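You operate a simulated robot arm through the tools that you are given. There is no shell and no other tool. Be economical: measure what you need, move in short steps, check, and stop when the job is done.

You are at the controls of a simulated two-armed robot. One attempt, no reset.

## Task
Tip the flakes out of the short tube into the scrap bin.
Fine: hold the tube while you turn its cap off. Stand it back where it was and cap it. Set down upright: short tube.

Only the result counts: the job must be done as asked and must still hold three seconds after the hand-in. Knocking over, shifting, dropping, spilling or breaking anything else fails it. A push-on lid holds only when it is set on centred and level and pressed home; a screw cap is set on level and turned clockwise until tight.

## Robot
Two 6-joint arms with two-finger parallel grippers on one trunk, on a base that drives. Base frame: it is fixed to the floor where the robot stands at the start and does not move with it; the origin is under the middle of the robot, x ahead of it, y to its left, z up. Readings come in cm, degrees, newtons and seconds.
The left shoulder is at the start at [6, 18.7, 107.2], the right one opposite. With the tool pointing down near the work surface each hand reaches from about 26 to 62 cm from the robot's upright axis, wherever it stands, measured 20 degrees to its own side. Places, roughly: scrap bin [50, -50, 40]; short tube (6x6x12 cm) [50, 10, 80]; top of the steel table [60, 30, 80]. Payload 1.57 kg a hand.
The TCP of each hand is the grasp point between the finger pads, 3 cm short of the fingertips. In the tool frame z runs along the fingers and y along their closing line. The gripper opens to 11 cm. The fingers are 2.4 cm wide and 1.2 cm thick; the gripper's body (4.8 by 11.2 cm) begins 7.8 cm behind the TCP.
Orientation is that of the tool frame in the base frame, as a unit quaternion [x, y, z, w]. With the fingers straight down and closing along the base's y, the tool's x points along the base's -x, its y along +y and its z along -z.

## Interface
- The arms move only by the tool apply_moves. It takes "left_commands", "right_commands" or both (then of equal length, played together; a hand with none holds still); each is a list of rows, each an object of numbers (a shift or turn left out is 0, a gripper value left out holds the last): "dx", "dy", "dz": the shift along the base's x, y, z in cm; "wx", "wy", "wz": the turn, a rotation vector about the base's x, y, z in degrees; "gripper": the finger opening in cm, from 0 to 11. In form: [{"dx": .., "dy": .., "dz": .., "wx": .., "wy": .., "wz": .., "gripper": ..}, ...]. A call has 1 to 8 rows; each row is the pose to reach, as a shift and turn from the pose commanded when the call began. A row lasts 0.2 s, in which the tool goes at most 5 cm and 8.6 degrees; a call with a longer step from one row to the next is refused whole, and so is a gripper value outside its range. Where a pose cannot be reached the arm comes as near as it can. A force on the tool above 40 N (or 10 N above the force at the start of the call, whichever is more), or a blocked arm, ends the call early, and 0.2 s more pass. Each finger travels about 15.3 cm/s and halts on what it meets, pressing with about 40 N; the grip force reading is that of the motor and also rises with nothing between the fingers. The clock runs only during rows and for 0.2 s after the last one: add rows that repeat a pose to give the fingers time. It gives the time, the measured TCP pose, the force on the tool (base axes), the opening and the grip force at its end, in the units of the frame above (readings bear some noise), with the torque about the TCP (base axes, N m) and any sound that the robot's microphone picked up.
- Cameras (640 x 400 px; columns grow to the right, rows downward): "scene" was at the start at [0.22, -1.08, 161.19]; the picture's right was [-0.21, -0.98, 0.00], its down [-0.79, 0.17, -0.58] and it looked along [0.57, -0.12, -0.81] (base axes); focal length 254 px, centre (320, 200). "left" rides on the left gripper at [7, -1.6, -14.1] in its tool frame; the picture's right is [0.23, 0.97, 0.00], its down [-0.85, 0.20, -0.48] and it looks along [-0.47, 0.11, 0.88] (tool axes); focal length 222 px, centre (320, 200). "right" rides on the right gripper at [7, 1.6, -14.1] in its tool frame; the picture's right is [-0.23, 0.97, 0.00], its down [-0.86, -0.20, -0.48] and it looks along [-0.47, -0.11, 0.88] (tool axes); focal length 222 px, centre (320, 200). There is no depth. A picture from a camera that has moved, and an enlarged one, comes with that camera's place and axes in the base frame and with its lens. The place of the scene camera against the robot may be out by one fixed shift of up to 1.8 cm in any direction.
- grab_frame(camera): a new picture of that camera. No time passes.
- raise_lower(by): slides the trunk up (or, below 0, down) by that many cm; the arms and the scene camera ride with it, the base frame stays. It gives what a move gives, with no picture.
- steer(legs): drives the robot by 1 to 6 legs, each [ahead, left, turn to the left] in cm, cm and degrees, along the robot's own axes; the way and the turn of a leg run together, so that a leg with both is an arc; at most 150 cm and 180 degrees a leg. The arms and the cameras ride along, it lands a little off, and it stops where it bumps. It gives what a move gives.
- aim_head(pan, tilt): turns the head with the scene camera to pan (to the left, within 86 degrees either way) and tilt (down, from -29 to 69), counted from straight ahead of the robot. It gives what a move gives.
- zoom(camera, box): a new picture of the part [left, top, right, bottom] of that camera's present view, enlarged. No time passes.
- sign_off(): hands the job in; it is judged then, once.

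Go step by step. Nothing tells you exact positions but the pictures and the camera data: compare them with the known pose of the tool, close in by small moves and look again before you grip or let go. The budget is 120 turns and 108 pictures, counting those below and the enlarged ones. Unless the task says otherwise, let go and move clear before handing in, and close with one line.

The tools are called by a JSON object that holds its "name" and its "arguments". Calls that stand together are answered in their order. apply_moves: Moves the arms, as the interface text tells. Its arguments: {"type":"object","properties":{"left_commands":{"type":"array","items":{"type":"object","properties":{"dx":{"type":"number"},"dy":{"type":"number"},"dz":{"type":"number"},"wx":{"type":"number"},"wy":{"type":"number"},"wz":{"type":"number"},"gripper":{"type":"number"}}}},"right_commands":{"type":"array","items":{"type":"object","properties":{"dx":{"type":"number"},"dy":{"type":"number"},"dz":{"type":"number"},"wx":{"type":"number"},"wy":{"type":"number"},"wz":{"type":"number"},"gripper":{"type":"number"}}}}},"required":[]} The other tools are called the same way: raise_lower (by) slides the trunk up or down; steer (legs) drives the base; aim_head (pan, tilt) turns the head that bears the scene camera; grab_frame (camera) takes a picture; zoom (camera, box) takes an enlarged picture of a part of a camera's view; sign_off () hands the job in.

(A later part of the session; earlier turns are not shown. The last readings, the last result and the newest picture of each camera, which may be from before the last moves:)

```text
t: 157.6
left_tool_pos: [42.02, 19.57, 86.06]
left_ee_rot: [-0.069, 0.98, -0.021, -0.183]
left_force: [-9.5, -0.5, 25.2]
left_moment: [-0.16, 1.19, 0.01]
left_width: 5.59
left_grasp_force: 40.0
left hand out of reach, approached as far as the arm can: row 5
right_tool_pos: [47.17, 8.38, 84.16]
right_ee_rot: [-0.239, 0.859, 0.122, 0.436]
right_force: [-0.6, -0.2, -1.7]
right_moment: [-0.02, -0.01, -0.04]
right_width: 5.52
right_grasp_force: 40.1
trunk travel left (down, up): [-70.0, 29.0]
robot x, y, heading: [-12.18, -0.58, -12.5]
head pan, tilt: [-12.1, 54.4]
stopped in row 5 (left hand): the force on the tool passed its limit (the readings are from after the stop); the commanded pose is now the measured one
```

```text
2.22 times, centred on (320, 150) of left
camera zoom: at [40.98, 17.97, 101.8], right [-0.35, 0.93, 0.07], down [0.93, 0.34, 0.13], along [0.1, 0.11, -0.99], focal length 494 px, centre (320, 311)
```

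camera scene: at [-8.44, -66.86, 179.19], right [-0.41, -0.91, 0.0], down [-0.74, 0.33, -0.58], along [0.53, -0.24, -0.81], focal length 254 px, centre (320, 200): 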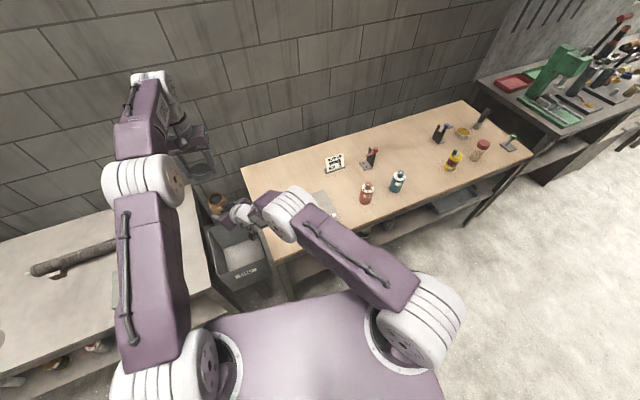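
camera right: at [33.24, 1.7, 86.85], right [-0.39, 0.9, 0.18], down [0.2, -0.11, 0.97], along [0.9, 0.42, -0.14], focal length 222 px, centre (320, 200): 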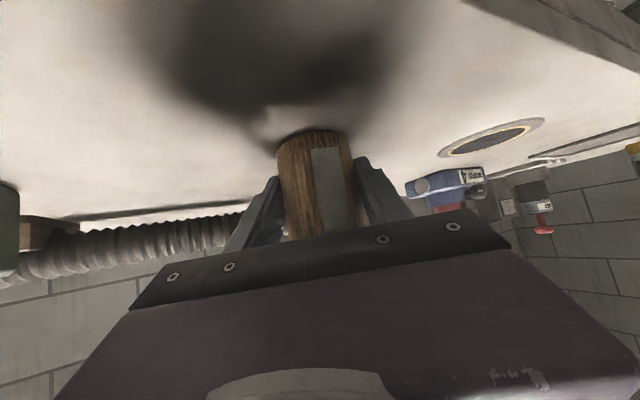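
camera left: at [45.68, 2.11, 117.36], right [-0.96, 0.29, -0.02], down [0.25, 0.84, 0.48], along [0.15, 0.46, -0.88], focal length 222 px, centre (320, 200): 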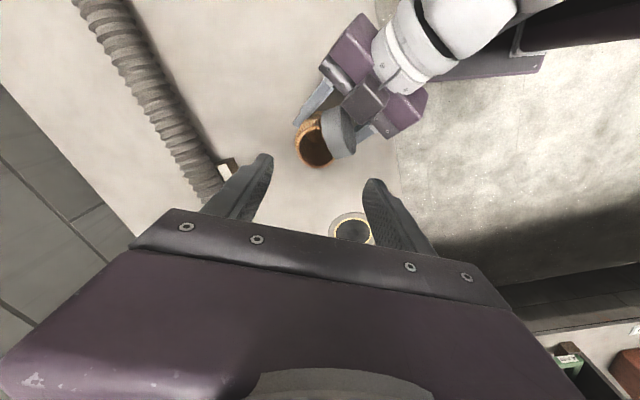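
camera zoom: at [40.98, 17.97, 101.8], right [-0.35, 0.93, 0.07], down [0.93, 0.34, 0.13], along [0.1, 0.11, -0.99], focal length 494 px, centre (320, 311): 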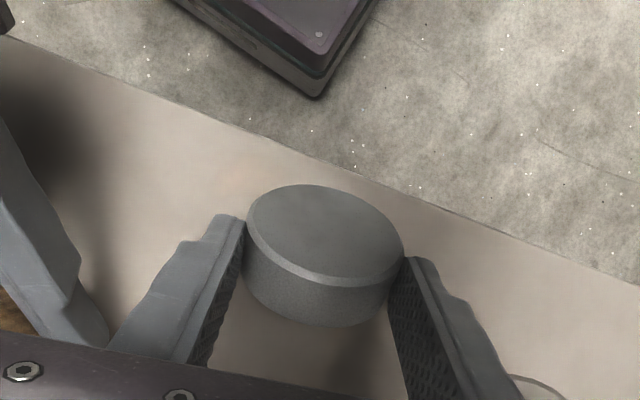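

Pads hold it too firmly to pivot by pressing alone. Dragging the cap +x along the table under light pressure should turn it top-up; then I loosen so it lays flat.

{"name": "apply_moves", "arguments": {"left_commands": [{"dx": 0.6, "dz": -0.05}, {"dx": 1.2, "dz": -0.1}, {"dx": 1.8, "dz": -0.15}, {"dx": 2.4, "dz": -0.2}, {"dx": 3.0, "dz": -0.3}, {"dx": 3.4, "dz": -0.4}]}}

```text
t: 158.9
left_tool_pos: [42.05, 19.66, 86.1]
left_ee_rot: [-0.069, 0.981, -0.018, -0.18]
left_force: [2.4, 1.4, 37.7]
left_moment: [-0.05, 0.77, -0.05]
left_width: 5.59
left_grasp_force: 39.9
left hand out of reach, approached as far as the arm can: row 1, 2, 3, 4, 5, 6
right_tool_pos: [47.13, 8.46, 84.22]
right_ee_rot: [-0.24, 0.858, 0.123, 0.437]
right_force: [0.0, 0.1, -0.8]
right_moment: [-0.03, 0.04, -0.04]
right_width: 5.53
right_grasp_force: 40.2
trunk travel left (down, up): [-70.0, 29.0]
robot x, y, heading: [-12.25, -0.61, -12.6]
head pan, tilt: [-12.1, 54.4]
```

That is at the arm's limit. I'll relieve the pressure and loosen slightly so the cap tips over flat by itself.

{"name": "apply_moves", "arguments": {"left_commands": [{"dz": 0.3}, {"dz": 0.35}, {"dz": 0.35, "gripper": 5.8}, {"dz": 0.35, "gripper": 6.0}, {"dz": 0.35, "gripper": 6.2}, {"dz": 0.35, "gripper": 6.4}, {"dz": 0.35, "gripper": 6.4}]}}

{"name": "zoom", "arguments": {"camera": "left", "box": [200, 60, 440, 240]}}

```text
t: 160.6
left_tool_pos: [42.24, 19.76, 86.2]
left_ee_rot: [-0.068, 0.98, -0.019, -0.183]
left_force: [-0.1, -0.5, 0.9]
left_moment: [0.0, -0.01, -0.02]
left_width: 6.41
left_grasp_force: 0.1
right_tool_pos: [47.23, 8.53, 84.03]
right_ee_rot: [-0.24, 0.859, 0.122, 0.435]
right_force: [1.1, 0.8, 2.9]
right_moment: [0.09, -0.14, 0.0]
right_width: 5.55
right_grasp_force: 40.0
trunk travel left (down, up): [-70.0, 29.0]
robot x, y, heading: [-12.3, -0.32, -12.7]
head pan, tilt: [-12.1, 54.4]
```

```text
2.22 times, centred on (320, 150) of left
camera zoom: at [41.2, 18.03, 101.89], right [-0.35, 0.93, 0.07], down [0.93, 0.34, 0.13], along [0.1, 0.11, -0.99], focal length 494 px, centre (320, 311)
```

zoom: 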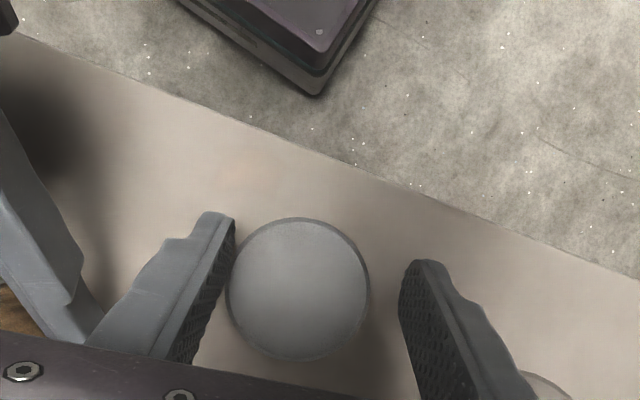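

The cap now lies flat, top up, at about [42.7, 19.1]. I'll raise, straighten the hand to vertical, turn it to the tightening start yaw, and regrip the cap.

{"name": "apply_moves", "arguments": {"left_commands": [{"dz": 0.5, "gripper": 8}, {"dz": 3, "gripper": 8}, {"dz": 6, "wx": 1.4, "wy": -8}, {"dz": 7, "wx": 2.8, "wy": -16}, {"dz": 7, "wx": 3.66, "wy": -20.9, "dx": 0.4, "dy": -0.6}, {"dz": 7, "wx": 3.66, "wy": -20.9, "dx": 0.4, "dy": -0.6}]}}

{"name": "apply_moves", "arguments": {"left_commands": [{"wz": 8.5}, {"wz": 17}, {"wz": 25.5}, {"wz": 34}, {"wz": 42.5}, {"wz": 52, "wx": 0}, {"wz": 52}]}}

```text
t: 161.9
left_tool_pos: [42.65, 19.16, 93.34]
left_ee_rot: [-0.07, 0.998, -0.001, 0.001]
left_force: [-0.5, -0.6, 0.0]
left_moment: [0.02, 0.02, 0.0]
left_width: 7.98
left_grasp_force: 0.0
right_tool_pos: [47.4, 8.39, 84.01]
right_ee_rot: [-0.239, 0.859, 0.121, 0.435]
right_force: [-0.1, -1.2, 3.2]
right_moment: [0.02, -0.11, -0.02]
right_width: 5.5
right_grasp_force: 39.5
trunk travel left (down, up): [-70.0, 29.0]
robot x, y, heading: [-12.44, -0.35, -12.8]
head pan, tilt: [-12.1, 54.4]
```

```text
refused: row 6 steps farther than a row can; nothing moved
```

{"name": "apply_moves", "arguments": {"left_commands": [{"wz": 8.5}, {"wz": 17}, {"wz": 25.5}, {"wz": 34}, {"wz": 42.5}, {"wz": 51}, {"wz": 51}]}}

{"name": "apply_moves", "arguments": {"left_commands": [{"dz": -4}, {"dz": -7}, {"dz": -9}, {"dz": -9.8}, {"dz": -9.8}, {"dz": -9.8, "gripper": 6.6}, {"dz": -9.8, "gripper": 5}, {"dz": -9.8, "gripper": 5}]}}

```text
t: 163.6
left_tool_pos: [42.69, 19.09, 93.22]
left_ee_rot: [-0.494, 0.87, 0.0, 0.0]
left_force: [-0.2, -0.8, 0.0]
left_moment: [0.0, -0.01, 0.03]
left_width: 8.01
left_grasp_force: 0.1
right_tool_pos: [47.44, 8.41, 84.02]
right_ee_rot: [-0.239, 0.86, 0.122, 0.434]
right_force: [0.0, 0.4, 0.8]
right_moment: [0.02, -0.03, 0.03]
right_width: 5.52
right_grasp_force: 40.0
trunk travel left (down, up): [-70.0, 29.0]
robot x, y, heading: [-12.24, 0.09, -12.6]
head pan, tilt: [-12.1, 54.4]
```

```text
t: 165.3
left_tool_pos: [42.71, 19.1, 83.49]
left_ee_rot: [-0.493, 0.87, 0.0, 0.001]
left_force: [0.3, 0.4, 0.2]
left_moment: [-0.02, -0.01, 0.0]
left_width: 5.88
left_grasp_force: 40.2
right_tool_pos: [47.35, 8.53, 84.02]
right_ee_rot: [-0.24, 0.859, 0.123, 0.434]
right_force: [0.2, 0.1, 1.3]
right_moment: [0.0, -0.06, 0.02]
right_width: 5.5
right_grasp_force: 40.0
trunk travel left (down, up): [-70.0, 29.0]
robot x, y, heading: [-12.24, -0.68, -12.4]
head pan, tilt: [-12.1, 54.4]
```

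The cap is held level. Now I lift it, go over the mouth, and stop just above it for one check picture.

{"name": "apply_moves", "arguments": {"left_commands": [{"dz": 4.5}, {"dz": 9}, {"dz": 13.5}, {"dz": 18, "dx": 1}, {"dz": 18, "dx": 2.5, "dy": -4.5}, {"dz": 18, "dx": 4, "dy": -8.5}, {"dz": 18, "dx": 5.2, "dy": -10.25}, {"dz": 18, "dx": 5.2, "dy": -10.25}]}}

{"name": "apply_moves", "arguments": {"left_commands": [{"dz": -3}, {"dz": -5.5}, {"dz": -6}, {"dz": -6}]}}

{"name": "zoom", "arguments": {"camera": "scene", "box": [185, 165, 249, 213]}}

```text
t: 167.2
left_tool_pos: [48.04, 8.83, 101.4]
left_ee_rot: [-0.492, 0.871, 0.0, 0.0]
left_force: [0.8, 0.8, 0.3]
left_moment: [0.02, 0.01, 0.01]
left_width: 5.89
left_grasp_force: 40.4
right_tool_pos: [47.4, 8.6, 84.05]
right_ee_rot: [-0.24, 0.86, 0.123, 0.434]
right_force: [0.7, 0.5, 0.6]
right_moment: [0.0, -0.03, -0.02]
right_width: 5.52
right_grasp_force: 39.6
trunk travel left (down, up): [-70.0, 29.0]
robot x, y, heading: [-11.86, 0.09, -12.6]
head pan, tilt: [-12.1, 54.4]
```

```text
t: 168.2
left_tool_pos: [47.92, 8.81, 95.42]
left_ee_rot: [-0.492, 0.87, 0.0, 0.0]
left_force: [-0.1, 0.3, -0.4]
left_moment: [0.02, 0.0, 0.01]
left_width: 5.88
left_grasp_force: 39.4
right_tool_pos: [47.41, 8.47, 84.06]
right_ee_rot: [-0.239, 0.86, 0.122, 0.435]
right_force: [0.3, -0.1, 0.0]
right_moment: [0.05, -0.02, 0.01]
right_width: 5.54
right_grasp_force: 39.8
trunk travel left (down, up): [-70.0, 29.0]
robot x, y, heading: [-12.29, -0.2, -12.6]
head pan, tilt: [-12.1, 54.4]
```

```text
8.33 times, centred on (217, 189) of scene
camera zoom: at [-12.4, -1.49, 161.19], right [-0.42, -0.91, 0.0], down [-0.74, 0.34, -0.58], along [0.53, -0.24, -0.81], focal length 2120 px, centre (1178, 292)
```

zoom: 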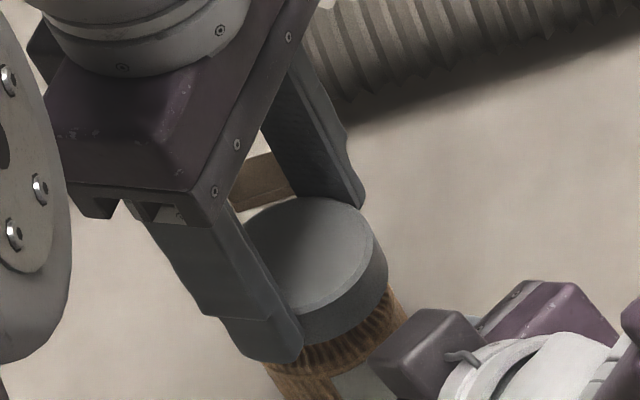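

It sits straight over the neck. Lowering gently to contact.

{"name": "apply_moves", "arguments": {"left_commands": [{"dz": -0.4}, {"dz": -0.8}, {"dz": -1.1}, {"dz": -1.3}, {"dz": -1.3}]}}

```text
t: 169.3
left_tool_pos: [47.97, 8.78, 94.44]
left_ee_rot: [-0.493, 0.87, -0.002, 0.004]
left_force: [-6.0, 2.5, 37.4]
left_moment: [0.56, 0.01, 0.03]
left_width: 5.91
left_grasp_force: 40.0
right_tool_pos: [47.07, 8.36, 84.09]
right_ee_rot: [-0.239, 0.86, 0.121, 0.434]
right_force: [8.8, -1.8, -14.3]
right_moment: [0.2, 0.2, 0.03]
right_width: 5.52
right_grasp_force: 39.6
trunk travel left (down, up): [-70.0, 29.0]
robot x, y, heading: [-12.12, 0.14, -13.0]
head pan, tilt: [-12.1, 54.4]
```

Contact is a bit one-sided (on the +y side), so the cap needs to go +y slightly. Easing, shifting and touching again.

{"name": "apply_moves", "arguments": {"left_commands": [{"dz": 0.6}, {"dz": 0.6, "dy": 0.12}, {"dz": 0.35, "dy": 0.12}, {"dz": 0.2, "dy": 0.12}, {"dz": 0.2, "dy": 0.12}]}}

```text
t: 170.6
left_tool_pos: [47.93, 8.89, 94.46]
left_ee_rot: [-0.494, 0.87, -0.001, 0.001]
left_force: [-2.3, -2.8, 9.2]
left_moment: [-0.18, -0.1, -0.07]
left_width: 5.88
left_grasp_force: 40.0
right_tool_pos: [47.27, 8.57, 84.05]
right_ee_rot: [-0.24, 0.859, 0.122, 0.436]
right_force: [4.4, 3.8, -4.0]
right_moment: [0.02, 0.11, 0.05]
right_width: 5.54
right_grasp_force: 40.1
trunk travel left (down, up): [-70.0, 29.0]
robot x, y, heading: [-12.32, -0.21, -12.4]
head pan, tilt: [-12.1, 54.4]
```

Nearly balanced. I'll start turning clockwise with light downward pressure.

{"name": "apply_moves", "arguments": {"left_commands": [{"dx": 0.05, "dy": -0.04, "wz": -8.5, "dz": -0.05}, {"dx": 0.05, "dy": -0.04, "wz": -17, "dz": -0.07}, {"dx": 0.05, "dy": -0.04, "wz": -25.5, "dz": -0.09}, {"dx": 0.05, "dy": -0.04, "wz": -34, "dz": -0.11}, {"dx": 0.05, "dy": -0.04, "wz": -42.5, "dz": -0.13}, {"dx": 0.05, "dy": -0.04, "wz": -51, "dz": -0.15}, {"dx": 0.05, "dy": -0.04, "wz": -59.5, "dz": -0.17}, {"dx": 0.05, "dy": -0.04, "wz": -68, "dz": -0.2}]}}

```text
t: 172.3
left_tool_pos: [47.85, 8.91, 94.25]
left_ee_rot: [0.08, 0.997, 0.001, 0.001]
left_force: [-5.0, 13.3, 20.7]
left_moment: [0.62, -0.12, 0.37]
left_width: 5.81
left_grasp_force: 40.0
right_tool_pos: [47.28, 8.38, 84.12]
right_ee_rot: [-0.239, 0.859, 0.122, 0.435]
right_force: [7.7, -10.5, -3.7]
right_moment: [0.89, 0.05, -0.43]
right_width: 5.52
right_grasp_force: 40.0
trunk travel left (down, up): [-70.0, 29.0]
robot x, y, heading: [-12.13, -0.31, -12.9]
head pan, tilt: [-12.1, 54.4]
```

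Torque rises and the cap seems to engage. I'll ease off, open just a little so the cap stays fenced in, swing back and regrip.

{"name": "apply_moves", "arguments": {"left_commands": [{"dz": 0.2, "dy": 0.1}, {"dz": 0.2, "dy": 0.1, "gripper": 6.7}, {"dz": 0.2, "dy": 0.05, "gripper": 6.7, "wz": 8.5}, {"dz": 0.2, "wz": 17}, {"dz": 0.2, "wz": 25.5}, {"dz": 0.2, "wz": 34}, {"dz": 0.2, "wz": 42.5}, {"dz": 0.2, "wz": 51}]}}

{"name": "apply_moves", "arguments": {"left_commands": [{"wz": 8.5}, {"wz": 17}, {"wz": 17, "gripper": 5}, {"wz": 17, "gripper": 5}, {"wz": 17, "gripper": 5}]}}

```text
t: 174.2
left_tool_pos: [47.86, 8.8, 94.42]
left_ee_rot: [-0.36, 0.933, 0.0, 0.0]
left_force: [0.6, 0.1, -0.5]
left_moment: [0.0, -0.02, 0.02]
left_width: 6.7
left_grasp_force: 0.0
right_tool_pos: [47.36, 8.54, 84.11]
right_ee_rot: [-0.24, 0.86, 0.122, 0.434]
right_force: [0.0, 2.9, 4.7]
right_moment: [0.14, -0.21, 0.02]
right_width: 5.49
right_grasp_force: 39.9
trunk travel left (down, up): [-70.0, 29.0]
robot x, y, heading: [-12.64, -0.17, -12.5]
head pan, tilt: [-12.1, 54.4]
```

```text
t: 175.3
left_tool_pos: [48.04, 8.9, 94.43]
left_ee_rot: [-0.492, 0.87, -0.001, 0.0]
left_force: [0.7, -2.2, 0.7]
left_moment: [-0.03, -0.06, -0.02]
left_width: 5.87
left_grasp_force: 39.9
right_tool_pos: [47.3, 8.49, 83.97]
right_ee_rot: [-0.24, 0.859, 0.122, 0.435]
right_force: [0.6, 2.6, 5.3]
right_moment: [0.04, -0.35, 0.03]
right_width: 5.52
right_grasp_force: 39.6
trunk travel left (down, up): [-70.0, 29.0]
robot x, y, heading: [-12.37, -0.2, -12.3]
head pan, tilt: [-12.1, 54.4]
```

Level grip again (5.87). Second tightening bite.

{"name": "apply_moves", "arguments": {"left_commands": [{"dz": -0.15}, {"wz": -8.5, "dz": -0.2}, {"wz": -17, "dz": -0.22}, {"wz": -25.5, "dz": -0.25}, {"wz": -34, "dz": -0.27}, {"wz": -42.5, "dz": -0.3}, {"wz": -51, "dz": -0.32}, {"wz": -59.5, "dz": -0.35}]}}

{"name": "apply_moves", "arguments": {"left_commands": [{"wz": -8.5, "dz": 0}, {"wz": -8.5, "dz": 0}]}}

```text
t: 177.2
left_tool_pos: [47.77, 8.98, 94.13]
left_ee_rot: [0.005, 1.0, 0.0, -0.002]
left_force: [-7.0, 11.8, 15.1]
left_moment: [0.66, 0.08, 0.21]
left_width: 5.88
left_grasp_force: 40.1
right_tool_pos: [47.34, 8.46, 84.03]
right_ee_rot: [-0.24, 0.859, 0.122, 0.435]
right_force: [5.7, -9.9, -5.1]
right_moment: [0.68, 0.41, -0.29]
right_width: 5.55
right_grasp_force: 39.8
trunk travel left (down, up): [-70.0, 29.0]
robot x, y, heading: [-12.23, 0.13, -12.5]
head pan, tilt: [-12.1, 54.4]
```

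```text
t: 177.8
left_tool_pos: [47.88, 8.98, 94.16]
left_ee_rot: [0.079, 0.997, 0.001, -0.002]
left_force: [-4.6, 20.0, 8.4]
left_moment: [0.85, 0.08, 0.57]
left_width: 5.93
left_grasp_force: 40.1
right_tool_pos: [47.34, 8.33, 84.08]
right_ee_rot: [-0.239, 0.86, 0.122, 0.435]
right_force: [3.0, -20.8, -1.6]
right_moment: [1.26, 0.38, -0.64]
right_width: 5.57
right_grasp_force: 39.9
trunk travel left (down, up): [-70.0, 29.0]
robot x, y, heading: [-12.58, -0.22, -12.6]
head pan, tilt: [-12.1, 54.4]
```

The cap keeps sinking a little. Next bite: ease, regrip, turn.

{"name": "apply_moves", "arguments": {"left_commands": [{"dz": 0.1, "dy": 0.1}, {"dz": 0.1, "dy": 0.1, "gripper": 6.7}, {"dz": 0.0, "dy": 0, "gripper": 6.7, "wz": 8.5}, {"dz": 0.0, "wz": 17}, {"dz": 0.0, "wz": 25.5}, {"dz": 0.0, "wz": 34}, {"dz": 0.0, "wz": 42.5}, {"dz": 0.0, "wz": 51}]}}

{"name": "apply_moves", "arguments": {"left_commands": [{"wz": 8.5}, {"wz": 17}, {"wz": 17, "gripper": 5}, {"wz": 17, "gripper": 5}, {"wz": 17, "gripper": 5}]}}

{"name": "apply_moves", "arguments": {"left_commands": [{"dz": -0.12}, {"wz": -8.5, "dz": -0.18}, {"wz": -17, "dz": -0.21}, {"wz": -25.5, "dz": -0.24}, {"wz": -34, "dz": -0.27}, {"wz": -42.5, "dz": -0.3}, {"wz": -51, "dz": -0.33}, {"wz": -59.5, "dz": -0.36}]}}

{"name": "apply_moves", "arguments": {"left_commands": [{"wz": -8.5, "dz": 0}, {"wz": -8.5, "dz": 0}]}}

```text
t: 179.6
left_tool_pos: [48.06, 8.91, 94.08]
left_ee_rot: [-0.361, 0.933, 0.0, 0.0]
left_force: [0.7, 0.2, 0.1]
left_moment: [0.02, 0.01, -0.03]
left_width: 6.68
left_grasp_force: 0.0
right_tool_pos: [47.41, 8.52, 84.03]
right_ee_rot: [-0.239, 0.86, 0.122, 0.435]
right_force: [0.8, 0.2, 2.6]
right_moment: [0.09, -0.12, 0.02]
right_width: 5.54
right_grasp_force: 39.8
trunk travel left (down, up): [-70.0, 29.0]
robot x, y, heading: [-12.48, -0.16, -12.4]
head pan, tilt: [-12.1, 54.4]
```

```text
t: 180.8
left_tool_pos: [48.06, 8.81, 94.03]
left_ee_rot: [-0.493, 0.87, -0.001, 0.0]
left_force: [1.2, -2.7, 1.3]
left_moment: [-0.09, -0.01, -0.05]
left_width: 6.41
left_grasp_force: 7.9
right_tool_pos: [47.39, 8.43, 83.99]
right_ee_rot: [-0.239, 0.859, 0.122, 0.435]
right_force: [0.0, 2.2, 2.0]
right_moment: [-0.08, -0.39, 0.02]
right_width: 5.54
right_grasp_force: 39.6
trunk travel left (down, up): [-70.0, 29.0]
robot x, y, heading: [-12.5, -0.42, -12.5]
head pan, tilt: [-12.1, 54.4]
```

```text
t: 182.6
left_tool_pos: [47.85, 8.86, 93.66]
left_ee_rot: [0.005, 1.0, 0.0, 0.001]
left_force: [-6.0, 17.6, 9.3]
left_moment: [0.69, -0.02, 0.35]
left_width: 5.93
left_grasp_force: 40.0
right_tool_pos: [47.3, 8.32, 84.01]
right_ee_rot: [-0.238, 0.86, 0.12, 0.435]
right_force: [6.1, -20.7, -3.9]
right_moment: [0.94, 0.27, -0.58]
right_width: 5.62
right_grasp_force: 40.1
trunk travel left (down, up): [-70.0, 29.0]
robot x, y, heading: [-12.2, -0.12, -12.7]
head pan, tilt: [-12.1, 54.4]
```

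```text
t: 183.2
left_tool_pos: [47.89, 8.94, 93.55]
left_ee_rot: [0.078, 0.997, 0.0, 0.0]
left_force: [-10.9, 20.1, 6.6]
left_moment: [0.61, 0.16, 0.57]
left_width: 5.9
left_grasp_force: 39.4
right_tool_pos: [47.34, 8.35, 84.0]
right_ee_rot: [-0.239, 0.86, 0.122, 0.435]
right_force: [10.6, -20.4, -5.7]
right_moment: [1.29, 0.86, -0.75]
right_width: 5.59
right_grasp_force: 40.9
trunk travel left (down, up): [-70.0, 29.0]
robot x, y, heading: [-12.13, -0.41, -12.8]
head pan, tilt: [-12.1, 54.4]
```

The hand has sunk to 93.55 with little resistance, but one regrip read 6.4 wide. I'll spend a picture to check that the cap sits level.

{"name": "zoom", "arguments": {"camera": "left", "box": [230, 70, 410, 230]}}

```text
2.50 times, centred on (320, 150) of left
camera zoom: at [40.92, 8.39, 107.72], right [-0.07, 1.0, 0.0], down [0.88, 0.06, 0.48], along [0.48, 0.03, -0.88], focal length 555 px, centre (320, 325)
```

zoom: 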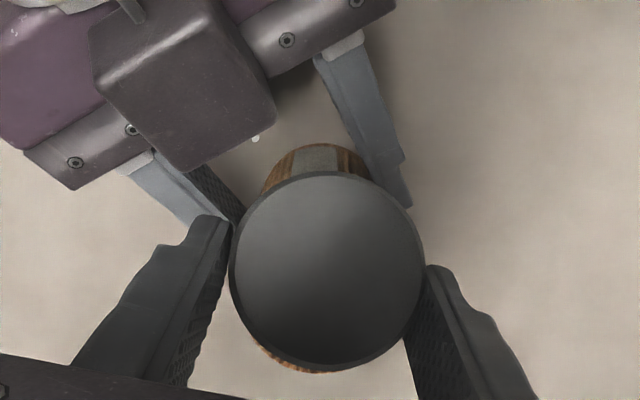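

The cap has tipped towards −x, and several views agree that the mouth sits at about [48.6, 8.95]: the tube has tilted forward in my grip. I'll take the cap off, set it flat on the table again, and let the tube settle upright.

{"name": "apply_moves", "arguments": {"left_commands": [{"dz": 0.5, "dy": 0.1}, {"dz": 1.5, "dx": 0.1, "dy": 0.1}, {"dz": 4, "dx": 0.1}, {"dz": 8}, {"dz": 11, "dy": 2}, {"dz": 11, "dy": 6, "dx": -2}, {"dz": 11, "dy": 10.2, "dx": -4.4}, {"dz": 11, "dy": 10.2, "dx": -4.4}]}}

{"name": "apply_moves", "arguments": {"left_commands": [{"dz": -5}, {"dz": -10}, {"dz": -14}, {"dz": -17}, {"dz": -18.3}, {"dz": -18.8}, {"dz": -18.8}]}}

```text
t: 184.9
left_tool_pos: [43.58, 19.13, 104.72]
left_ee_rot: [0.078, 0.997, 0.001, -0.001]
left_force: [0.5, 0.1, -0.6]
left_moment: [0.03, 0.02, 0.02]
left_width: 5.85
left_grasp_force: 39.9
right_tool_pos: [47.41, 8.49, 84.07]
right_ee_rot: [-0.238, 0.86, 0.121, 0.435]
right_force: [0.0, 0.3, -0.3]
right_moment: [0.02, 0.0, 0.03]
right_width: 5.55
right_grasp_force: 40.0
trunk travel left (down, up): [-70.0, 29.0]
robot x, y, heading: [-12.25, -0.04, -12.6]
head pan, tilt: [-12.1, 54.4]
```

```text
t: 186.6
left_tool_pos: [43.61, 19.05, 85.83]
left_ee_rot: [0.078, 0.997, 0.0, 0.001]
left_force: [-0.4, -0.1, 0.5]
left_moment: [0.01, -0.03, 0.0]
left_width: 5.89
left_grasp_force: 40.1
right_tool_pos: [47.31, 8.41, 84.0]
right_ee_rot: [-0.239, 0.86, 0.122, 0.435]
right_force: [-0.1, 0.2, -0.8]
right_moment: [0.0, 0.02, -0.01]
right_width: 5.57
right_grasp_force: 40.3
trunk travel left (down, up): [-70.0, 29.0]
robot x, y, heading: [-12.26, -0.14, -12.6]
head pan, tilt: [-12.1, 54.4]
```

Lowering by small steps to contact.

{"name": "apply_moves", "arguments": {"left_commands": [{"dz": -0.3}, {"dz": -0.6}, {"dz": -0.9}, {"dz": -1.2}]}}

```text
t: 187.6
left_tool_pos: [43.66, 19.05, 84.71]
left_ee_rot: [0.079, 0.997, -0.001, 0.0]
left_force: [-0.7, -0.6, 0.5]
left_moment: [0.04, -0.03, -0.01]
left_width: 5.88
left_grasp_force: 40.0
right_tool_pos: [47.36, 8.49, 83.98]
right_ee_rot: [-0.239, 0.86, 0.123, 0.435]
right_force: [-0.3, 0.2, -0.9]
right_moment: [0.0, 0.02, 0.02]
right_width: 5.53
right_grasp_force: 39.8
trunk travel left (down, up): [-70.0, 29.0]
robot x, y, heading: [-12.33, 0.03, -12.7]
head pan, tilt: [-12.1, 54.4]
```

{"name": "apply_moves", "arguments": {"left_commands": [{"dz": -0.3}, {"dz": -0.5}, {"dz": -0.7}, {"dz": -0.9}]}}

```text
t: 188.6
left_tool_pos: [43.52, 19.04, 84.12]
left_ee_rot: [0.079, 0.997, 0.001, 0.003]
left_force: [0.3, 2.6, 27.9]
left_moment: [0.08, 0.66, -0.09]
left_width: 5.9
left_grasp_force: 40.0
right_tool_pos: [47.21, 8.51, 84.22]
right_ee_rot: [-0.239, 0.859, 0.122, 0.436]
right_force: [0.3, 0.4, 0.1]
right_moment: [0.0, 0.0, 0.0]
right_width: 5.55
right_grasp_force: 39.8
trunk travel left (down, up): [-70.0, 29.0]
robot x, y, heading: [-12.14, -0.18, -12.7]
head pan, tilt: [-12.1, 54.4]
```

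Contact, tilted as expected. Ease, open so the cap falls flat, then rise and turn the hand 70° to regrip across the other direction.

{"name": "apply_moves", "arguments": {"left_commands": [{"dz": 0.25}, {"dz": 0.25, "gripper": 6.2}, {"dz": 0.25, "gripper": 7}, {"dz": 0.25, "gripper": 8.2}, {"dz": 3, "gripper": 8.2}, {"dz": 6, "wz": 8.5}, {"dz": 6, "wz": 17}, {"dz": 6, "wz": 25.5}]}}

{"name": "apply_moves", "arguments": {"left_commands": [{"wz": 8.5}, {"wz": 17}, {"wz": 25.5}, {"wz": 34}, {"wz": 42.5}, {"wz": 42.5, "dz": -3}, {"wz": 42.5, "dz": -6}, {"wz": 42.5, "dz": -6.9}]}}

{"name": "apply_moves", "arguments": {"left_commands": [{"dz": 0}, {"gripper": 7}, {"gripper": 6.2}, {"gripper": 5}, {"gripper": 5}]}}

```text
t: 190.3
left_tool_pos: [43.42, 19.03, 89.62]
left_ee_rot: [-0.145, 0.989, 0.0, 0.001]
left_force: [-0.6, 0.1, 0.1]
left_moment: [-0.02, -0.04, -0.01]
left_width: 8.2
left_grasp_force: 0.0
right_tool_pos: [47.32, 8.43, 84.11]
right_ee_rot: [-0.24, 0.859, 0.123, 0.435]
right_force: [0.0, 0.4, -0.3]
right_moment: [0.0, -0.02, 0.01]
right_width: 5.55
right_grasp_force: 40.3
trunk travel left (down, up): [-70.0, 29.0]
robot x, y, heading: [-12.61, -0.27, -12.7]
head pan, tilt: [-12.1, 54.4]
```

```text
t: 192.2
left_tool_pos: [43.67, 19.18, 82.93]
left_ee_rot: [-0.492, 0.871, -0.001, 0.001]
left_force: [0.7, 1.5, 8.4]
left_moment: [0.14, 0.35, -0.09]
left_width: 8.14
left_grasp_force: 0.1
right_tool_pos: [47.22, 8.47, 83.99]
right_ee_rot: [-0.239, 0.86, 0.121, 0.435]
right_force: [-0.7, 0.6, -0.2]
right_moment: [0.0, 0.01, -0.02]
right_width: 5.53
right_grasp_force: 39.7
trunk travel left (down, up): [-70.0, 29.0]
robot x, y, heading: [-12.84, -0.29, -13.0]
head pan, tilt: [-12.1, 54.4]
```

```text
t: 193.3
left_tool_pos: [43.43, 19.17, 83.03]
left_ee_rot: [-0.492, 0.87, -0.001, 0.0]
left_force: [-5.7, 6.9, 14.4]
left_moment: [0.48, 0.62, -0.07]
left_width: 5.96
left_grasp_force: 39.7
right_tool_pos: [47.08, 8.52, 84.06]
right_ee_rot: [-0.24, 0.859, 0.122, 0.435]
right_force: [-0.3, 0.2, -0.4]
right_moment: [-0.03, 0.02, 0.01]
right_width: 5.52
right_grasp_force: 40.3
trunk travel left (down, up): [-70.0, 29.0]
robot x, y, heading: [-12.07, 0.01, -12.6]
head pan, tilt: [-12.1, 54.4]
```

The tips touch the table. I'll open, raise half a centimetre, and regrip.

{"name": "apply_moves", "arguments": {"left_commands": [{"gripper": 6.6, "dz": 0.2}, {"gripper": 6.8, "dz": 0.5}, {"gripper": 6.8, "dz": 0.5}, {"gripper": 5, "dz": 0.5}, {"gripper": 5, "dz": 0.5}, {"gripper": 5, "dz": 0.5}]}}

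```text
t: 194.8
left_tool_pos: [43.54, 19.15, 83.46]
left_ee_rot: [-0.493, 0.87, 0.0, 0.0]
left_force: [-0.7, 0.2, -0.4]
left_moment: [0.01, 0.02, -0.01]
left_width: 5.84
left_grasp_force: 40.5
right_tool_pos: [47.29, 8.47, 84.04]
right_ee_rot: [-0.239, 0.859, 0.123, 0.435]
right_force: [0.5, -0.2, 0.1]
right_moment: [0.01, -0.03, -0.01]
right_width: 5.56
right_grasp_force: 40.2
trunk travel left (down, up): [-70.0, 29.0]
robot x, y, heading: [-12.33, -0.17, -12.6]
head pan, tilt: [-12.1, 54.4]
```

The cap is held level again. Next I lift it, let the right gripper open so the tube settles upright, and use the last picture to measure where it stands.

{"name": "apply_moves", "arguments": {"left_commands": [{"dz": 4}, {"dz": 8}, {"dz": 12}, {"dz": 14}, {"dz": 14}, {"dz": 14}, {"dz": 14}, {"dz": 14}], "right_commands": [{"gripper": 5.5}, {"gripper": 5.6}, {"gripper": 5.7}, {"gripper": 5.8}, {"gripper": 6.0}, {"gripper": 6.3}, {"gripper": 6.8}, {"gripper": 7.2}]}}

{"name": "apply_moves", "arguments": {"right_commands": [{"gripper": 7.2}, {"gripper": 7.2}, {"gripper": 7.2}]}}

{"name": "zoom", "arguments": {"camera": "left", "box": [150, 10, 310, 150]}}

```text
t: 196.6
left_tool_pos: [43.5, 19.11, 97.33]
left_ee_rot: [-0.492, 0.87, 0.001, 0.001]
left_force: [-0.7, -0.3, 0.6]
left_moment: [0.01, -0.02, -0.01]
left_width: 5.82
left_grasp_force: 39.7
right_tool_pos: [47.41, 8.53, 83.96]
right_ee_rot: [-0.239, 0.859, 0.122, 0.435]
right_force: [-0.4, -1.0, 0.4]
right_moment: [0.0, 0.04, 0.0]
right_width: 7.2
right_grasp_force: 0.2
trunk travel left (down, up): [-70.0, 29.0]
robot x, y, heading: [-12.4, -0.39, -12.4]
head pan, tilt: [-12.1, 54.4]
```

```text
t: 197.3
left_tool_pos: [43.4, 18.99, 97.36]
left_ee_rot: [-0.493, 0.87, 0.0, 0.001]
left_force: [-0.1, 0.6, 0.5]
left_moment: [0.0, 0.03, -0.02]
left_width: 5.8
left_grasp_force: 39.7
right_tool_pos: [47.26, 8.55, 84.01]
right_ee_rot: [-0.24, 0.86, 0.122, 0.434]
right_force: [0.8, 0.2, -0.7]
right_moment: [0.0, -0.01, 0.04]
right_width: 7.19
right_grasp_force: 0.0
trunk travel left (down, up): [-70.0, 29.0]
robot x, y, heading: [-12.19, -0.56, -12.7]
head pan, tilt: [-12.1, 54.4]
```

```text
2.86 times, centred on (230, 80) of left
camera zoom: at [41.42, 12.14, 111.38], right [-0.95, 0.31, 0.0], down [0.27, 0.84, 0.48], along [0.15, 0.45, -0.88], focal length 635 px, centre (577, 543)
```

zoom: 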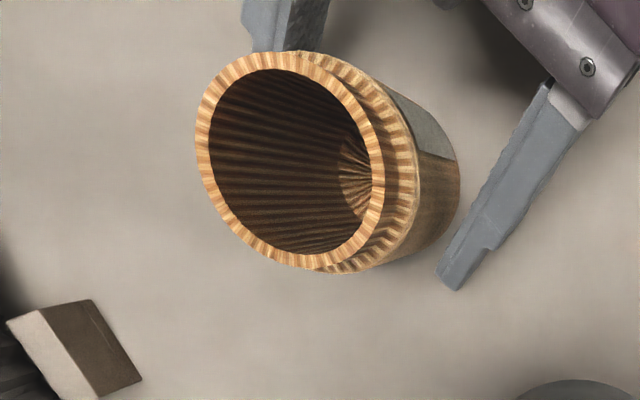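

The tube stands upright, centred at about [48.5, 8.9]; it had slid forward in the grip, which is why the cap kept tipping. I'll regrip it, which should centre it near [48.4, 9.1], and bring the cap over that point.

{"name": "apply_moves", "arguments": {"right_commands": [{"gripper": 6.6}, {"gripper": 6.0}, {"gripper": 5.7}, {"gripper": 5}, {"gripper": 5}], "left_commands": [{"dz": 2}, {"dz": 4}, {"dz": 4}, {"dz": 4}, {"dz": 4}]}}

{"name": "apply_moves", "arguments": {"left_commands": [{"dx": 2, "dy": -3.5}, {"dx": 3.5, "dy": -7}, {"dx": 4.95, "dy": -9.98}, {"dx": 4.95, "dy": -9.98, "dz": -3}, {"dx": 4.95, "dy": -9.98, "dz": -5.7}, {"dx": 4.95, "dy": -9.98, "dz": -5.7}]}}

```text
t: 198.6
left_tool_pos: [43.6, 19.11, 101.39]
left_ee_rot: [-0.493, 0.87, 0.0, 0.0]
left_force: [1.1, -0.8, -0.5]
left_moment: [0.0, 0.0, 0.0]
left_width: 5.83
left_grasp_force: 40.1
right_tool_pos: [47.42, 8.44, 84.04]
right_ee_rot: [-0.239, 0.86, 0.122, 0.435]
right_force: [1.6, -1.3, 0.8]
right_moment: [-0.02, -0.04, 0.02]
right_width: 5.54
right_grasp_force: 40.4
trunk travel left (down, up): [-70.0, 29.0]
robot x, y, heading: [-12.65, 0.3, -12.6]
head pan, tilt: [-12.1, 54.4]
```

```text
t: 199.9
left_tool_pos: [48.39, 9.05, 95.63]
left_ee_rot: [-0.492, 0.871, 0.0, 0.0]
left_force: [-0.5, 0.1, 0.0]
left_moment: [-0.01, 0.02, -0.02]
left_width: 5.85
left_grasp_force: 39.6
right_tool_pos: [47.35, 8.53, 84.07]
right_ee_rot: [-0.239, 0.859, 0.123, 0.435]
right_force: [0.9, 0.1, 1.1]
right_moment: [0.0, -0.05, 0.0]
right_width: 5.54
right_grasp_force: 40.0
trunk travel left (down, up): [-70.0, 29.0]
robot x, y, heading: [-12.21, -0.41, -12.7]
head pan, tilt: [-12.1, 54.4]
```

Over the mouth. Touching down in small steps.

{"name": "apply_moves", "arguments": {"left_commands": [{"dz": -0.5}, {"dz": -0.9}, {"dz": -1.1}, {"dz": -1.25}, {"dz": -1.25}]}}

```text
t: 201.2
left_tool_pos: [48.55, 9.12, 94.58]
left_ee_rot: [-0.492, 0.871, -0.001, 0.001]
left_force: [-0.9, -2.2, 7.3]
left_moment: [-0.19, 0.11, 0.01]
left_width: 5.83
left_grasp_force: 40.4
right_tool_pos: [47.32, 8.48, 83.97]
right_ee_rot: [-0.24, 0.859, 0.123, 0.436]
right_force: [3.2, 3.0, -1.0]
right_moment: [-0.13, -0.28, -0.04]
right_width: 5.55
right_grasp_force: 39.8
trunk travel left (down, up): [-70.0, 29.0]
robot x, y, heading: [-12.11, -0.38, -12.4]
head pan, tilt: [-12.1, 54.4]
```

Contact is on the (−x, −y) side, so the cap is slightly too far (+x, +y). Shifting back a little and touching again.

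{"name": "apply_moves", "arguments": {"left_commands": [{"dz": 0.3}, {"dz": 0.3, "dx": -0.1, "dy": -0.15}, {"dz": 0.1, "dx": -0.1, "dy": -0.15}, {"dz": -0.05, "dx": -0.1, "dy": -0.15}, {"dz": -0.05, "dx": -0.1, "dy": -0.15}]}}

```text
t: 202.3
left_tool_pos: [48.28, 8.99, 94.47]
left_ee_rot: [-0.492, 0.871, 0.0, 0.001]
left_force: [-6.8, 1.5, 15.1]
left_moment: [-0.17, 0.09, -0.06]
left_width: 5.85
left_grasp_force: 40.0
right_tool_pos: [47.22, 8.48, 83.98]
right_ee_rot: [-0.238, 0.86, 0.121, 0.434]
right_force: [9.4, 0.2, -7.4]
right_moment: [0.35, 0.43, 0.07]
right_width: 5.51
right_grasp_force: 40.0
trunk travel left (down, up): [-70.0, 29.0]
robot x, y, heading: [-12.25, -0.07, -12.8]
head pan, tilt: [-12.1, 54.4]
```

{"name": "apply_moves", "arguments": {"left_commands": [{"dz": 0.3}, {"dz": 0.3, "dx": 0.06, "dy": -0.12}, {"dz": 0.1, "dx": 0.06, "dy": -0.12}, {"dz": 0.0, "dx": 0.06, "dy": -0.12}, {"dz": 0.0, "dx": 0.06, "dy": -0.12}]}}

```text
t: 203.6
left_tool_pos: [48.46, 8.88, 94.48]
left_ee_rot: [-0.493, 0.87, -0.001, 0.001]
left_force: [-4.1, -3.8, 16.0]
left_moment: [0.24, 0.3, 0.05]
left_width: 5.85
left_grasp_force: 40.0
right_tool_pos: [47.46, 8.45, 84.03]
right_ee_rot: [-0.24, 0.86, 0.122, 0.434]
right_force: [7.2, 3.0, -7.0]
right_moment: [-0.48, -0.02, -0.06]
right_width: 5.53
right_grasp_force: 39.9
trunk travel left (down, up): [-70.0, 29.0]
robot x, y, heading: [-12.24, -0.25, -12.4]
head pan, tilt: [-12.1, 54.4]
```

The contact point flips sides with a tenth of a millimetre or so, so it's centred. I'll shift half way back and turn clockwise with steady light pressure.

{"name": "apply_moves", "arguments": {"left_commands": [{"dx": -0.03, "dy": 0.06}, {"dx": -0.03, "dy": 0.06, "wz": -8.5, "dz": -0.03}, {"dx": -0.03, "dy": 0.06, "wz": -17, "dz": -0.05}, {"dx": -0.03, "dy": 0.06, "wz": -25.5, "dz": -0.07}, {"dx": -0.03, "dy": 0.06, "wz": -34, "dz": -0.09}, {"dx": -0.03, "dy": 0.06, "wz": -42.5, "dz": -0.11}, {"dx": -0.03, "dy": 0.06, "wz": -51, "dz": -0.13}, {"dx": -0.03, "dy": 0.06, "wz": -59.5, "dz": -0.15}]}}

{"name": "apply_moves", "arguments": {"left_commands": [{"wz": -8.5}, {"wz": -8.5}]}}

```text
t: 205.3
left_tool_pos: [48.29, 8.92, 94.09]
left_ee_rot: [0.005, 1.0, 0.0, -0.001]
left_force: [-1.0, 1.6, -1.2]
left_moment: [0.04, 0.04, 0.09]
left_width: 5.87
left_grasp_force: 39.8
right_tool_pos: [47.36, 8.45, 84.07]
right_ee_rot: [-0.239, 0.859, 0.122, 0.435]
right_force: [1.4, -1.4, 0.4]
right_moment: [0.1, 0.1, -0.07]
right_width: 5.54
right_grasp_force: 39.3
trunk travel left (down, up): [-70.0, 29.0]
robot x, y, heading: [-12.49, -0.2, -12.6]
head pan, tilt: [-12.1, 54.4]
```

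```text
t: 205.9
left_tool_pos: [48.36, 9.09, 94.15]
left_ee_rot: [0.079, 0.997, 0.0, -0.001]
left_force: [-0.2, 7.6, -1.1]
left_moment: [0.19, -0.04, 0.12]
left_width: 5.83
left_grasp_force: 39.8
right_tool_pos: [47.46, 8.42, 84.06]
right_ee_rot: [-0.24, 0.859, 0.123, 0.435]
right_force: [1.1, -7.6, 1.4]
right_moment: [0.5, -0.15, -0.18]
right_width: 5.53
right_grasp_force: 39.8
trunk travel left (down, up): [-70.0, 29.0]
robot x, y, heading: [-12.02, -0.55, -12.6]
head pan, tilt: [-12.1, 54.4]
```

The cap sank with no resistance, so the thread has caught. Next bites.

{"name": "apply_moves", "arguments": {"left_commands": [{"gripper": 6.9}, {"gripper": 6.9, "dy": -0.05}, {"wz": 8.5, "dy": -0.05}, {"wz": 17, "dy": -0.05}, {"wz": 25.5, "dy": -0.05}, {"wz": 34, "dy": -0.05}, {"wz": 42.5, "dy": -0.05}, {"wz": 51, "dy": -0.05}]}}

{"name": "apply_moves", "arguments": {"left_commands": [{"wz": 8.5}, {"wz": 17}, {"wz": 17, "gripper": 5}, {"wz": 17, "gripper": 5}, {"wz": 17, "gripper": 5}]}}

{"name": "apply_moves", "arguments": {"left_commands": [{"wz": -8.5, "dz": -0.03}, {"wz": -17, "dz": -0.06}, {"wz": -25.5, "dz": -0.09}, {"wz": -34, "dz": -0.12}, {"wz": -42.5, "dz": -0.15}, {"wz": -51, "dz": -0.17}, {"wz": -59.5, "dz": -0.19}, {"wz": -68, "dz": -0.2}]}}

```text
t: 207.8
left_tool_pos: [48.49, 8.84, 94.26]
left_ee_rot: [-0.36, 0.933, 0.0, 0.001]
left_force: [0.2, -0.8, 0.0]
left_moment: [-0.01, 0.0, 0.01]
left_width: 6.89
left_grasp_force: 0.1
right_tool_pos: [47.36, 8.39, 84.03]
right_ee_rot: [-0.239, 0.86, 0.122, 0.435]
right_force: [-0.6, -0.4, 0.4]
right_moment: [-0.03, -0.04, 0.0]
right_width: 5.52
right_grasp_force: 40.1
trunk travel left (down, up): [-70.0, 29.0]
robot x, y, heading: [-12.43, -0.61, -12.7]
head pan, tilt: [-12.1, 54.4]
```

```text
t: 208.9
left_tool_pos: [48.38, 8.8, 94.3]
left_ee_rot: [-0.493, 0.87, 0.001, -0.001]
left_force: [0.0, 0.8, -0.6]
left_moment: [0.03, 0.02, 0.03]
left_width: 5.85
left_grasp_force: 40.0
right_tool_pos: [47.3, 8.49, 83.89]
right_ee_rot: [-0.239, 0.859, 0.123, 0.435]
right_force: [0.3, 0.1, 0.6]
right_moment: [-0.06, 0.0, -0.03]
right_width: 5.54
right_grasp_force: 40.4
trunk travel left (down, up): [-70.0, 29.0]
robot x, y, heading: [-12.15, -0.15, -12.6]
head pan, tilt: [-12.1, 54.4]
```

```text
t: 210.8
left_tool_pos: [48.3, 8.9, 94.17]
left_ee_rot: [0.078, 0.997, 0.0, 0.0]
left_force: [-1.4, 21.0, 12.9]
left_moment: [0.69, 0.12, 0.5]
left_width: 5.78
left_grasp_force: 40.2
right_tool_pos: [47.2, 8.27, 84.03]
right_ee_rot: [-0.238, 0.86, 0.121, 0.435]
right_force: [4.9, -25.4, -0.1]
right_moment: [1.01, 0.03, -0.78]
right_width: 5.59
right_grasp_force: 39.8
trunk travel left (down, up): [-70.0, 29.0]
robot x, y, heading: [-12.4, 0.08, -12.6]
head pan, tilt: [-12.1, 54.4]
```

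Sideways load is up (21 N) and it adds friction. I'll shift +y to relieve it and read the torque.

{"name": "apply_moves", "arguments": {"left_commands": [{"dy": 0.1}, {"dy": 0.2}, {"dy": 0.2}]}}

```text
t: 211.6
left_tool_pos: [48.35, 9.04, 94.18]
left_ee_rot: [0.079, 0.997, 0.001, 0.0]
left_force: [-3.6, 15.3, 13.3]
left_moment: [0.65, 0.25, 0.12]
left_width: 5.8
left_grasp_force: 40.3
right_tool_pos: [47.29, 8.31, 83.98]
right_ee_rot: [-0.24, 0.859, 0.123, 0.434]
right_force: [5.3, -20.7, -3.0]
right_moment: [0.52, 0.17, -0.35]
right_width: 5.59
right_grasp_force: 40.2
trunk travel left (down, up): [-70.0, 29.0]
robot x, y, heading: [-12.47, -0.17, -12.6]
head pan, tilt: [-12.1, 54.4]
```

Grip width and force pattern say the cap sits about 0.4 cm off my turning axis. I'll open, recentre the hand on the cap and regrip, reading width and force.

{"name": "apply_moves", "arguments": {"left_commands": [{"gripper": 6.9}, {"gripper": 7.2}, {"gripper": 7.2, "dx": 0.2, "dy": 0.12, "dz": 0.1}, {"gripper": 5, "dx": 0.2, "dy": 0.12, "dz": 0.1}, {"gripper": 5, "dx": 0.2, "dy": 0.12, "dz": 0.1}, {"gripper": 5, "dx": 0.2, "dy": 0.12, "dz": 0.1}]}}

```text
t: 212.9
left_tool_pos: [48.67, 9.31, 94.21]
left_ee_rot: [0.078, 0.997, -0.001, 0.001]
left_force: [5.5, 11.3, -5.3]
left_moment: [0.31, -0.09, 0.07]
left_width: 5.77
left_grasp_force: 40.0
right_tool_pos: [47.27, 8.38, 83.98]
right_ee_rot: [-0.239, 0.86, 0.122, 0.435]
right_force: [-6.0, -8.8, 6.2]
right_moment: [0.72, -0.55, -0.14]
right_width: 5.51
right_grasp_force: 39.9
trunk travel left (down, up): [-70.0, 29.0]
robot x, y, heading: [-12.3, -0.1, -12.6]
head pan, tilt: [-12.1, 54.4]
```

Still pulled towards (+x, +y). Open, shift a bit more and regrip.

{"name": "apply_moves", "arguments": {"left_commands": [{"gripper": 6.9}, {"gripper": 7.2}, {"gripper": 7.2, "dx": 0.15, "dy": 0.2}, {"gripper": 5, "dx": 0.15, "dy": 0.2}, {"gripper": 5, "dx": 0.15, "dy": 0.2}, {"gripper": 5, "dx": 0.15, "dy": 0.2}]}}

```text
t: 214.3
left_tool_pos: [48.74, 9.31, 94.18]
left_ee_rot: [0.078, 0.997, -0.001, -0.001]
left_force: [-3.4, -1.8, 2.1]
left_moment: [-0.07, 0.17, 0.05]
left_width: 5.83
left_grasp_force: 40.2
right_tool_pos: [47.31, 8.46, 84.08]
right_ee_rot: [-0.24, 0.859, 0.122, 0.435]
right_force: [2.5, 3.5, 2.9]
right_moment: [-0.11, 0.1, -0.04]
right_width: 5.54
right_grasp_force: 40.2
trunk travel left (down, up): [-70.0, 29.0]
robot x, y, heading: [-12.34, -0.28, -12.6]
head pan, tilt: [-12.1, 54.4]
```

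Balanced at [48.7, 9.3]. Now swing to the start yaw about this centre and regrip.

{"name": "apply_moves", "arguments": {"left_commands": [{"gripper": 6.9}, {"gripper": 7.2}, {"wz": 8.5}, {"wz": 17}, {"wz": 25.5}, {"wz": 34}, {"wz": 42.5}, {"wz": 51}]}}

{"name": "apply_moves", "arguments": {"left_commands": [{"wz": 8.5}, {"wz": 17}, {"wz": 17, "gripper": 5}, {"wz": 17, "gripper": 5}, {"wz": 17, "gripper": 5}]}}

```text
t: 216.2
left_tool_pos: [48.74, 9.48, 94.2]
left_ee_rot: [-0.36, 0.933, -0.001, 0.0]
left_force: [0.0, 0.4, -0.3]
left_moment: [0.01, -0.05, 0.0]
left_width: 7.22
left_grasp_force: 0.0
right_tool_pos: [47.28, 8.45, 84.05]
right_ee_rot: [-0.24, 0.859, 0.122, 0.435]
right_force: [-0.8, 1.3, 4.6]
right_moment: [0.01, 0.01, 0.0]
right_width: 5.51
right_grasp_force: 40.1
trunk travel left (down, up): [-70.0, 29.0]
robot x, y, heading: [-12.35, -0.13, -12.9]
head pan, tilt: [-12.1, 54.4]
```

```text
t: 217.3
left_tool_pos: [48.69, 9.41, 94.21]
left_ee_rot: [-0.492, 0.87, 0.0, 0.0]
left_force: [-4.7, 2.4, 1.9]
left_moment: [0.12, 0.16, -0.04]
left_width: 5.84
left_grasp_force: 39.9
right_tool_pos: [47.26, 8.47, 83.9]
right_ee_rot: [-0.24, 0.859, 0.122, 0.435]
right_force: [3.4, -2.2, 1.7]
right_moment: [0.12, 0.31, -0.05]
right_width: 5.53
right_grasp_force: 39.9
trunk travel left (down, up): [-70.0, 29.0]
robot x, y, heading: [-12.14, -0.24, -12.8]
head pan, tilt: [-12.1, 54.4]
```

Almost centred here as well. Turn the bite with gentle pressure.

{"name": "apply_moves", "arguments": {"left_commands": [{"dx": -0.05, "dy": 0.0, "wz": -8.5, "dz": -0.08}, {"dx": -0.05, "wz": -17, "dz": -0.11}, {"dx": -0.05, "wz": -25.5, "dz": -0.14}, {"dx": -0.05, "wz": -34, "dz": -0.17}, {"dx": -0.05, "wz": -42.5, "dz": -0.2}, {"dx": -0.05, "wz": -51, "dz": -0.22}, {"dx": -0.05, "wz": -59.5, "dz": -0.24}, {"dx": -0.05, "wz": -68, "dz": -0.26}]}}

{"name": "apply_moves", "arguments": {"left_commands": [{"dz": 0}, {"dz": 0}]}}

```text
t: 219.2
left_tool_pos: [48.69, 9.3, 93.91]
left_ee_rot: [0.079, 0.997, -0.001, 0.0]
left_force: [1.2, -1.8, 0.4]
left_moment: [-0.06, -0.04, 0.02]
left_width: 5.81
left_grasp_force: 39.5
right_tool_pos: [47.39, 8.57, 84.01]
right_ee_rot: [-0.239, 0.86, 0.121, 0.434]
right_force: [-2.3, 1.3, 1.3]
right_moment: [-0.15, -0.03, -0.01]
right_width: 5.55
right_grasp_force: 40.6
trunk travel left (down, up): [-70.0, 29.0]
robot x, y, heading: [-12.24, -0.26, -12.4]
head pan, tilt: [-12.1, 54.4]
```

```text
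t: 219.8
left_tool_pos: [48.75, 9.47, 93.99]
left_ee_rot: [0.079, 0.997, 0.0, 0.0]
left_force: [0.7, -2.1, 0.9]
left_moment: [-0.1, -0.02, 0.03]
left_width: 5.8
left_grasp_force: 39.9
right_tool_pos: [47.44, 8.47, 83.94]
right_ee_rot: [-0.239, 0.859, 0.122, 0.435]
right_force: [-1.0, 3.0, -0.6]
right_moment: [-0.16, 0.01, 0.0]
right_width: 5.53
right_grasp_force: 39.9
trunk travel left (down, up): [-70.0, 29.0]
robot x, y, heading: [-11.84, -0.42, -12.7]
head pan, tilt: [-12.1, 54.4]
```

Perfect: it sank 0.26 cm with no load. I'll repeat with this centring, two bites.

{"name": "apply_moves", "arguments": {"left_commands": [{"gripper": 6.9}, {"gripper": 7.2}, {"wz": 8.5}, {"wz": 17}, {"wz": 25.5}, {"wz": 34}, {"wz": 42.5}, {"wz": 51}]}}

{"name": "apply_moves", "arguments": {"left_commands": [{"wz": 8.5}, {"wz": 17}, {"wz": 17, "gripper": 5}, {"wz": 17, "gripper": 5}, {"wz": 17, "gripper": 5}]}}

{"name": "apply_moves", "arguments": {"left_commands": [{"wz": -8.5, "dz": -0.04}, {"wz": -17, "dz": -0.08}, {"wz": -25.5, "dz": -0.12}, {"wz": -34, "dz": -0.16}, {"wz": -42.5, "dz": -0.19}, {"wz": -51, "dz": -0.22}, {"wz": -59.5, "dz": -0.25}, {"wz": -68, "dz": -0.27}]}}

```text
t: 221.6
left_tool_pos: [48.77, 9.36, 93.85]
left_ee_rot: [-0.36, 0.933, -0.001, -0.001]
left_force: [0.0, 0.2, 0.2]
left_moment: [-0.02, -0.01, -0.03]
left_width: 7.22
left_grasp_force: 0.0
right_tool_pos: [47.33, 8.49, 83.97]
right_ee_rot: [-0.239, 0.86, 0.122, 0.434]
right_force: [-0.5, 0.3, 0.6]
right_moment: [-0.05, 0.03, -0.04]
right_width: 5.53
right_grasp_force: 40.0
trunk travel left (down, up): [-70.0, 29.0]
robot x, y, heading: [-12.4, -0.24, -12.4]
head pan, tilt: [-12.1, 54.4]
```

```text
t: 222.8
left_tool_pos: [48.67, 9.4, 93.82]
left_ee_rot: [-0.493, 0.87, 0.0, -0.001]
left_force: [-8.7, 3.5, 1.5]
left_moment: [0.06, 0.19, 0.01]
left_width: 5.85
left_grasp_force: 40.4
right_tool_pos: [47.46, 8.39, 83.94]
right_ee_rot: [-0.238, 0.86, 0.121, 0.435]
right_force: [8.6, -2.9, -2.0]
right_moment: [0.26, 0.74, -0.12]
right_width: 5.53
right_grasp_force: 39.8
trunk travel left (down, up): [-70.0, 29.0]
robot x, y, heading: [-12.48, 0.17, -12.5]
head pan, tilt: [-12.1, 54.4]
```

```text
t: 224.6
left_tool_pos: [48.78, 9.19, 93.71]
left_ee_rot: [0.079, 0.997, 0.0, 0.001]
left_force: [-7.4, -3.1, 13.0]
left_moment: [0.33, 0.66, 0.15]
left_width: 5.85
left_grasp_force: 40.2
right_tool_pos: [47.36, 8.53, 83.97]
right_ee_rot: [-0.239, 0.86, 0.122, 0.434]
right_force: [7.8, 0.8, -7.2]
right_moment: [-0.8, 0.14, -0.1]
right_width: 5.54
right_grasp_force: 40.1
trunk travel left (down, up): [-70.0, 29.0]
robot x, y, heading: [-12.41, -0.2, -12.6]
head pan, tilt: [-12.1, 54.4]
```

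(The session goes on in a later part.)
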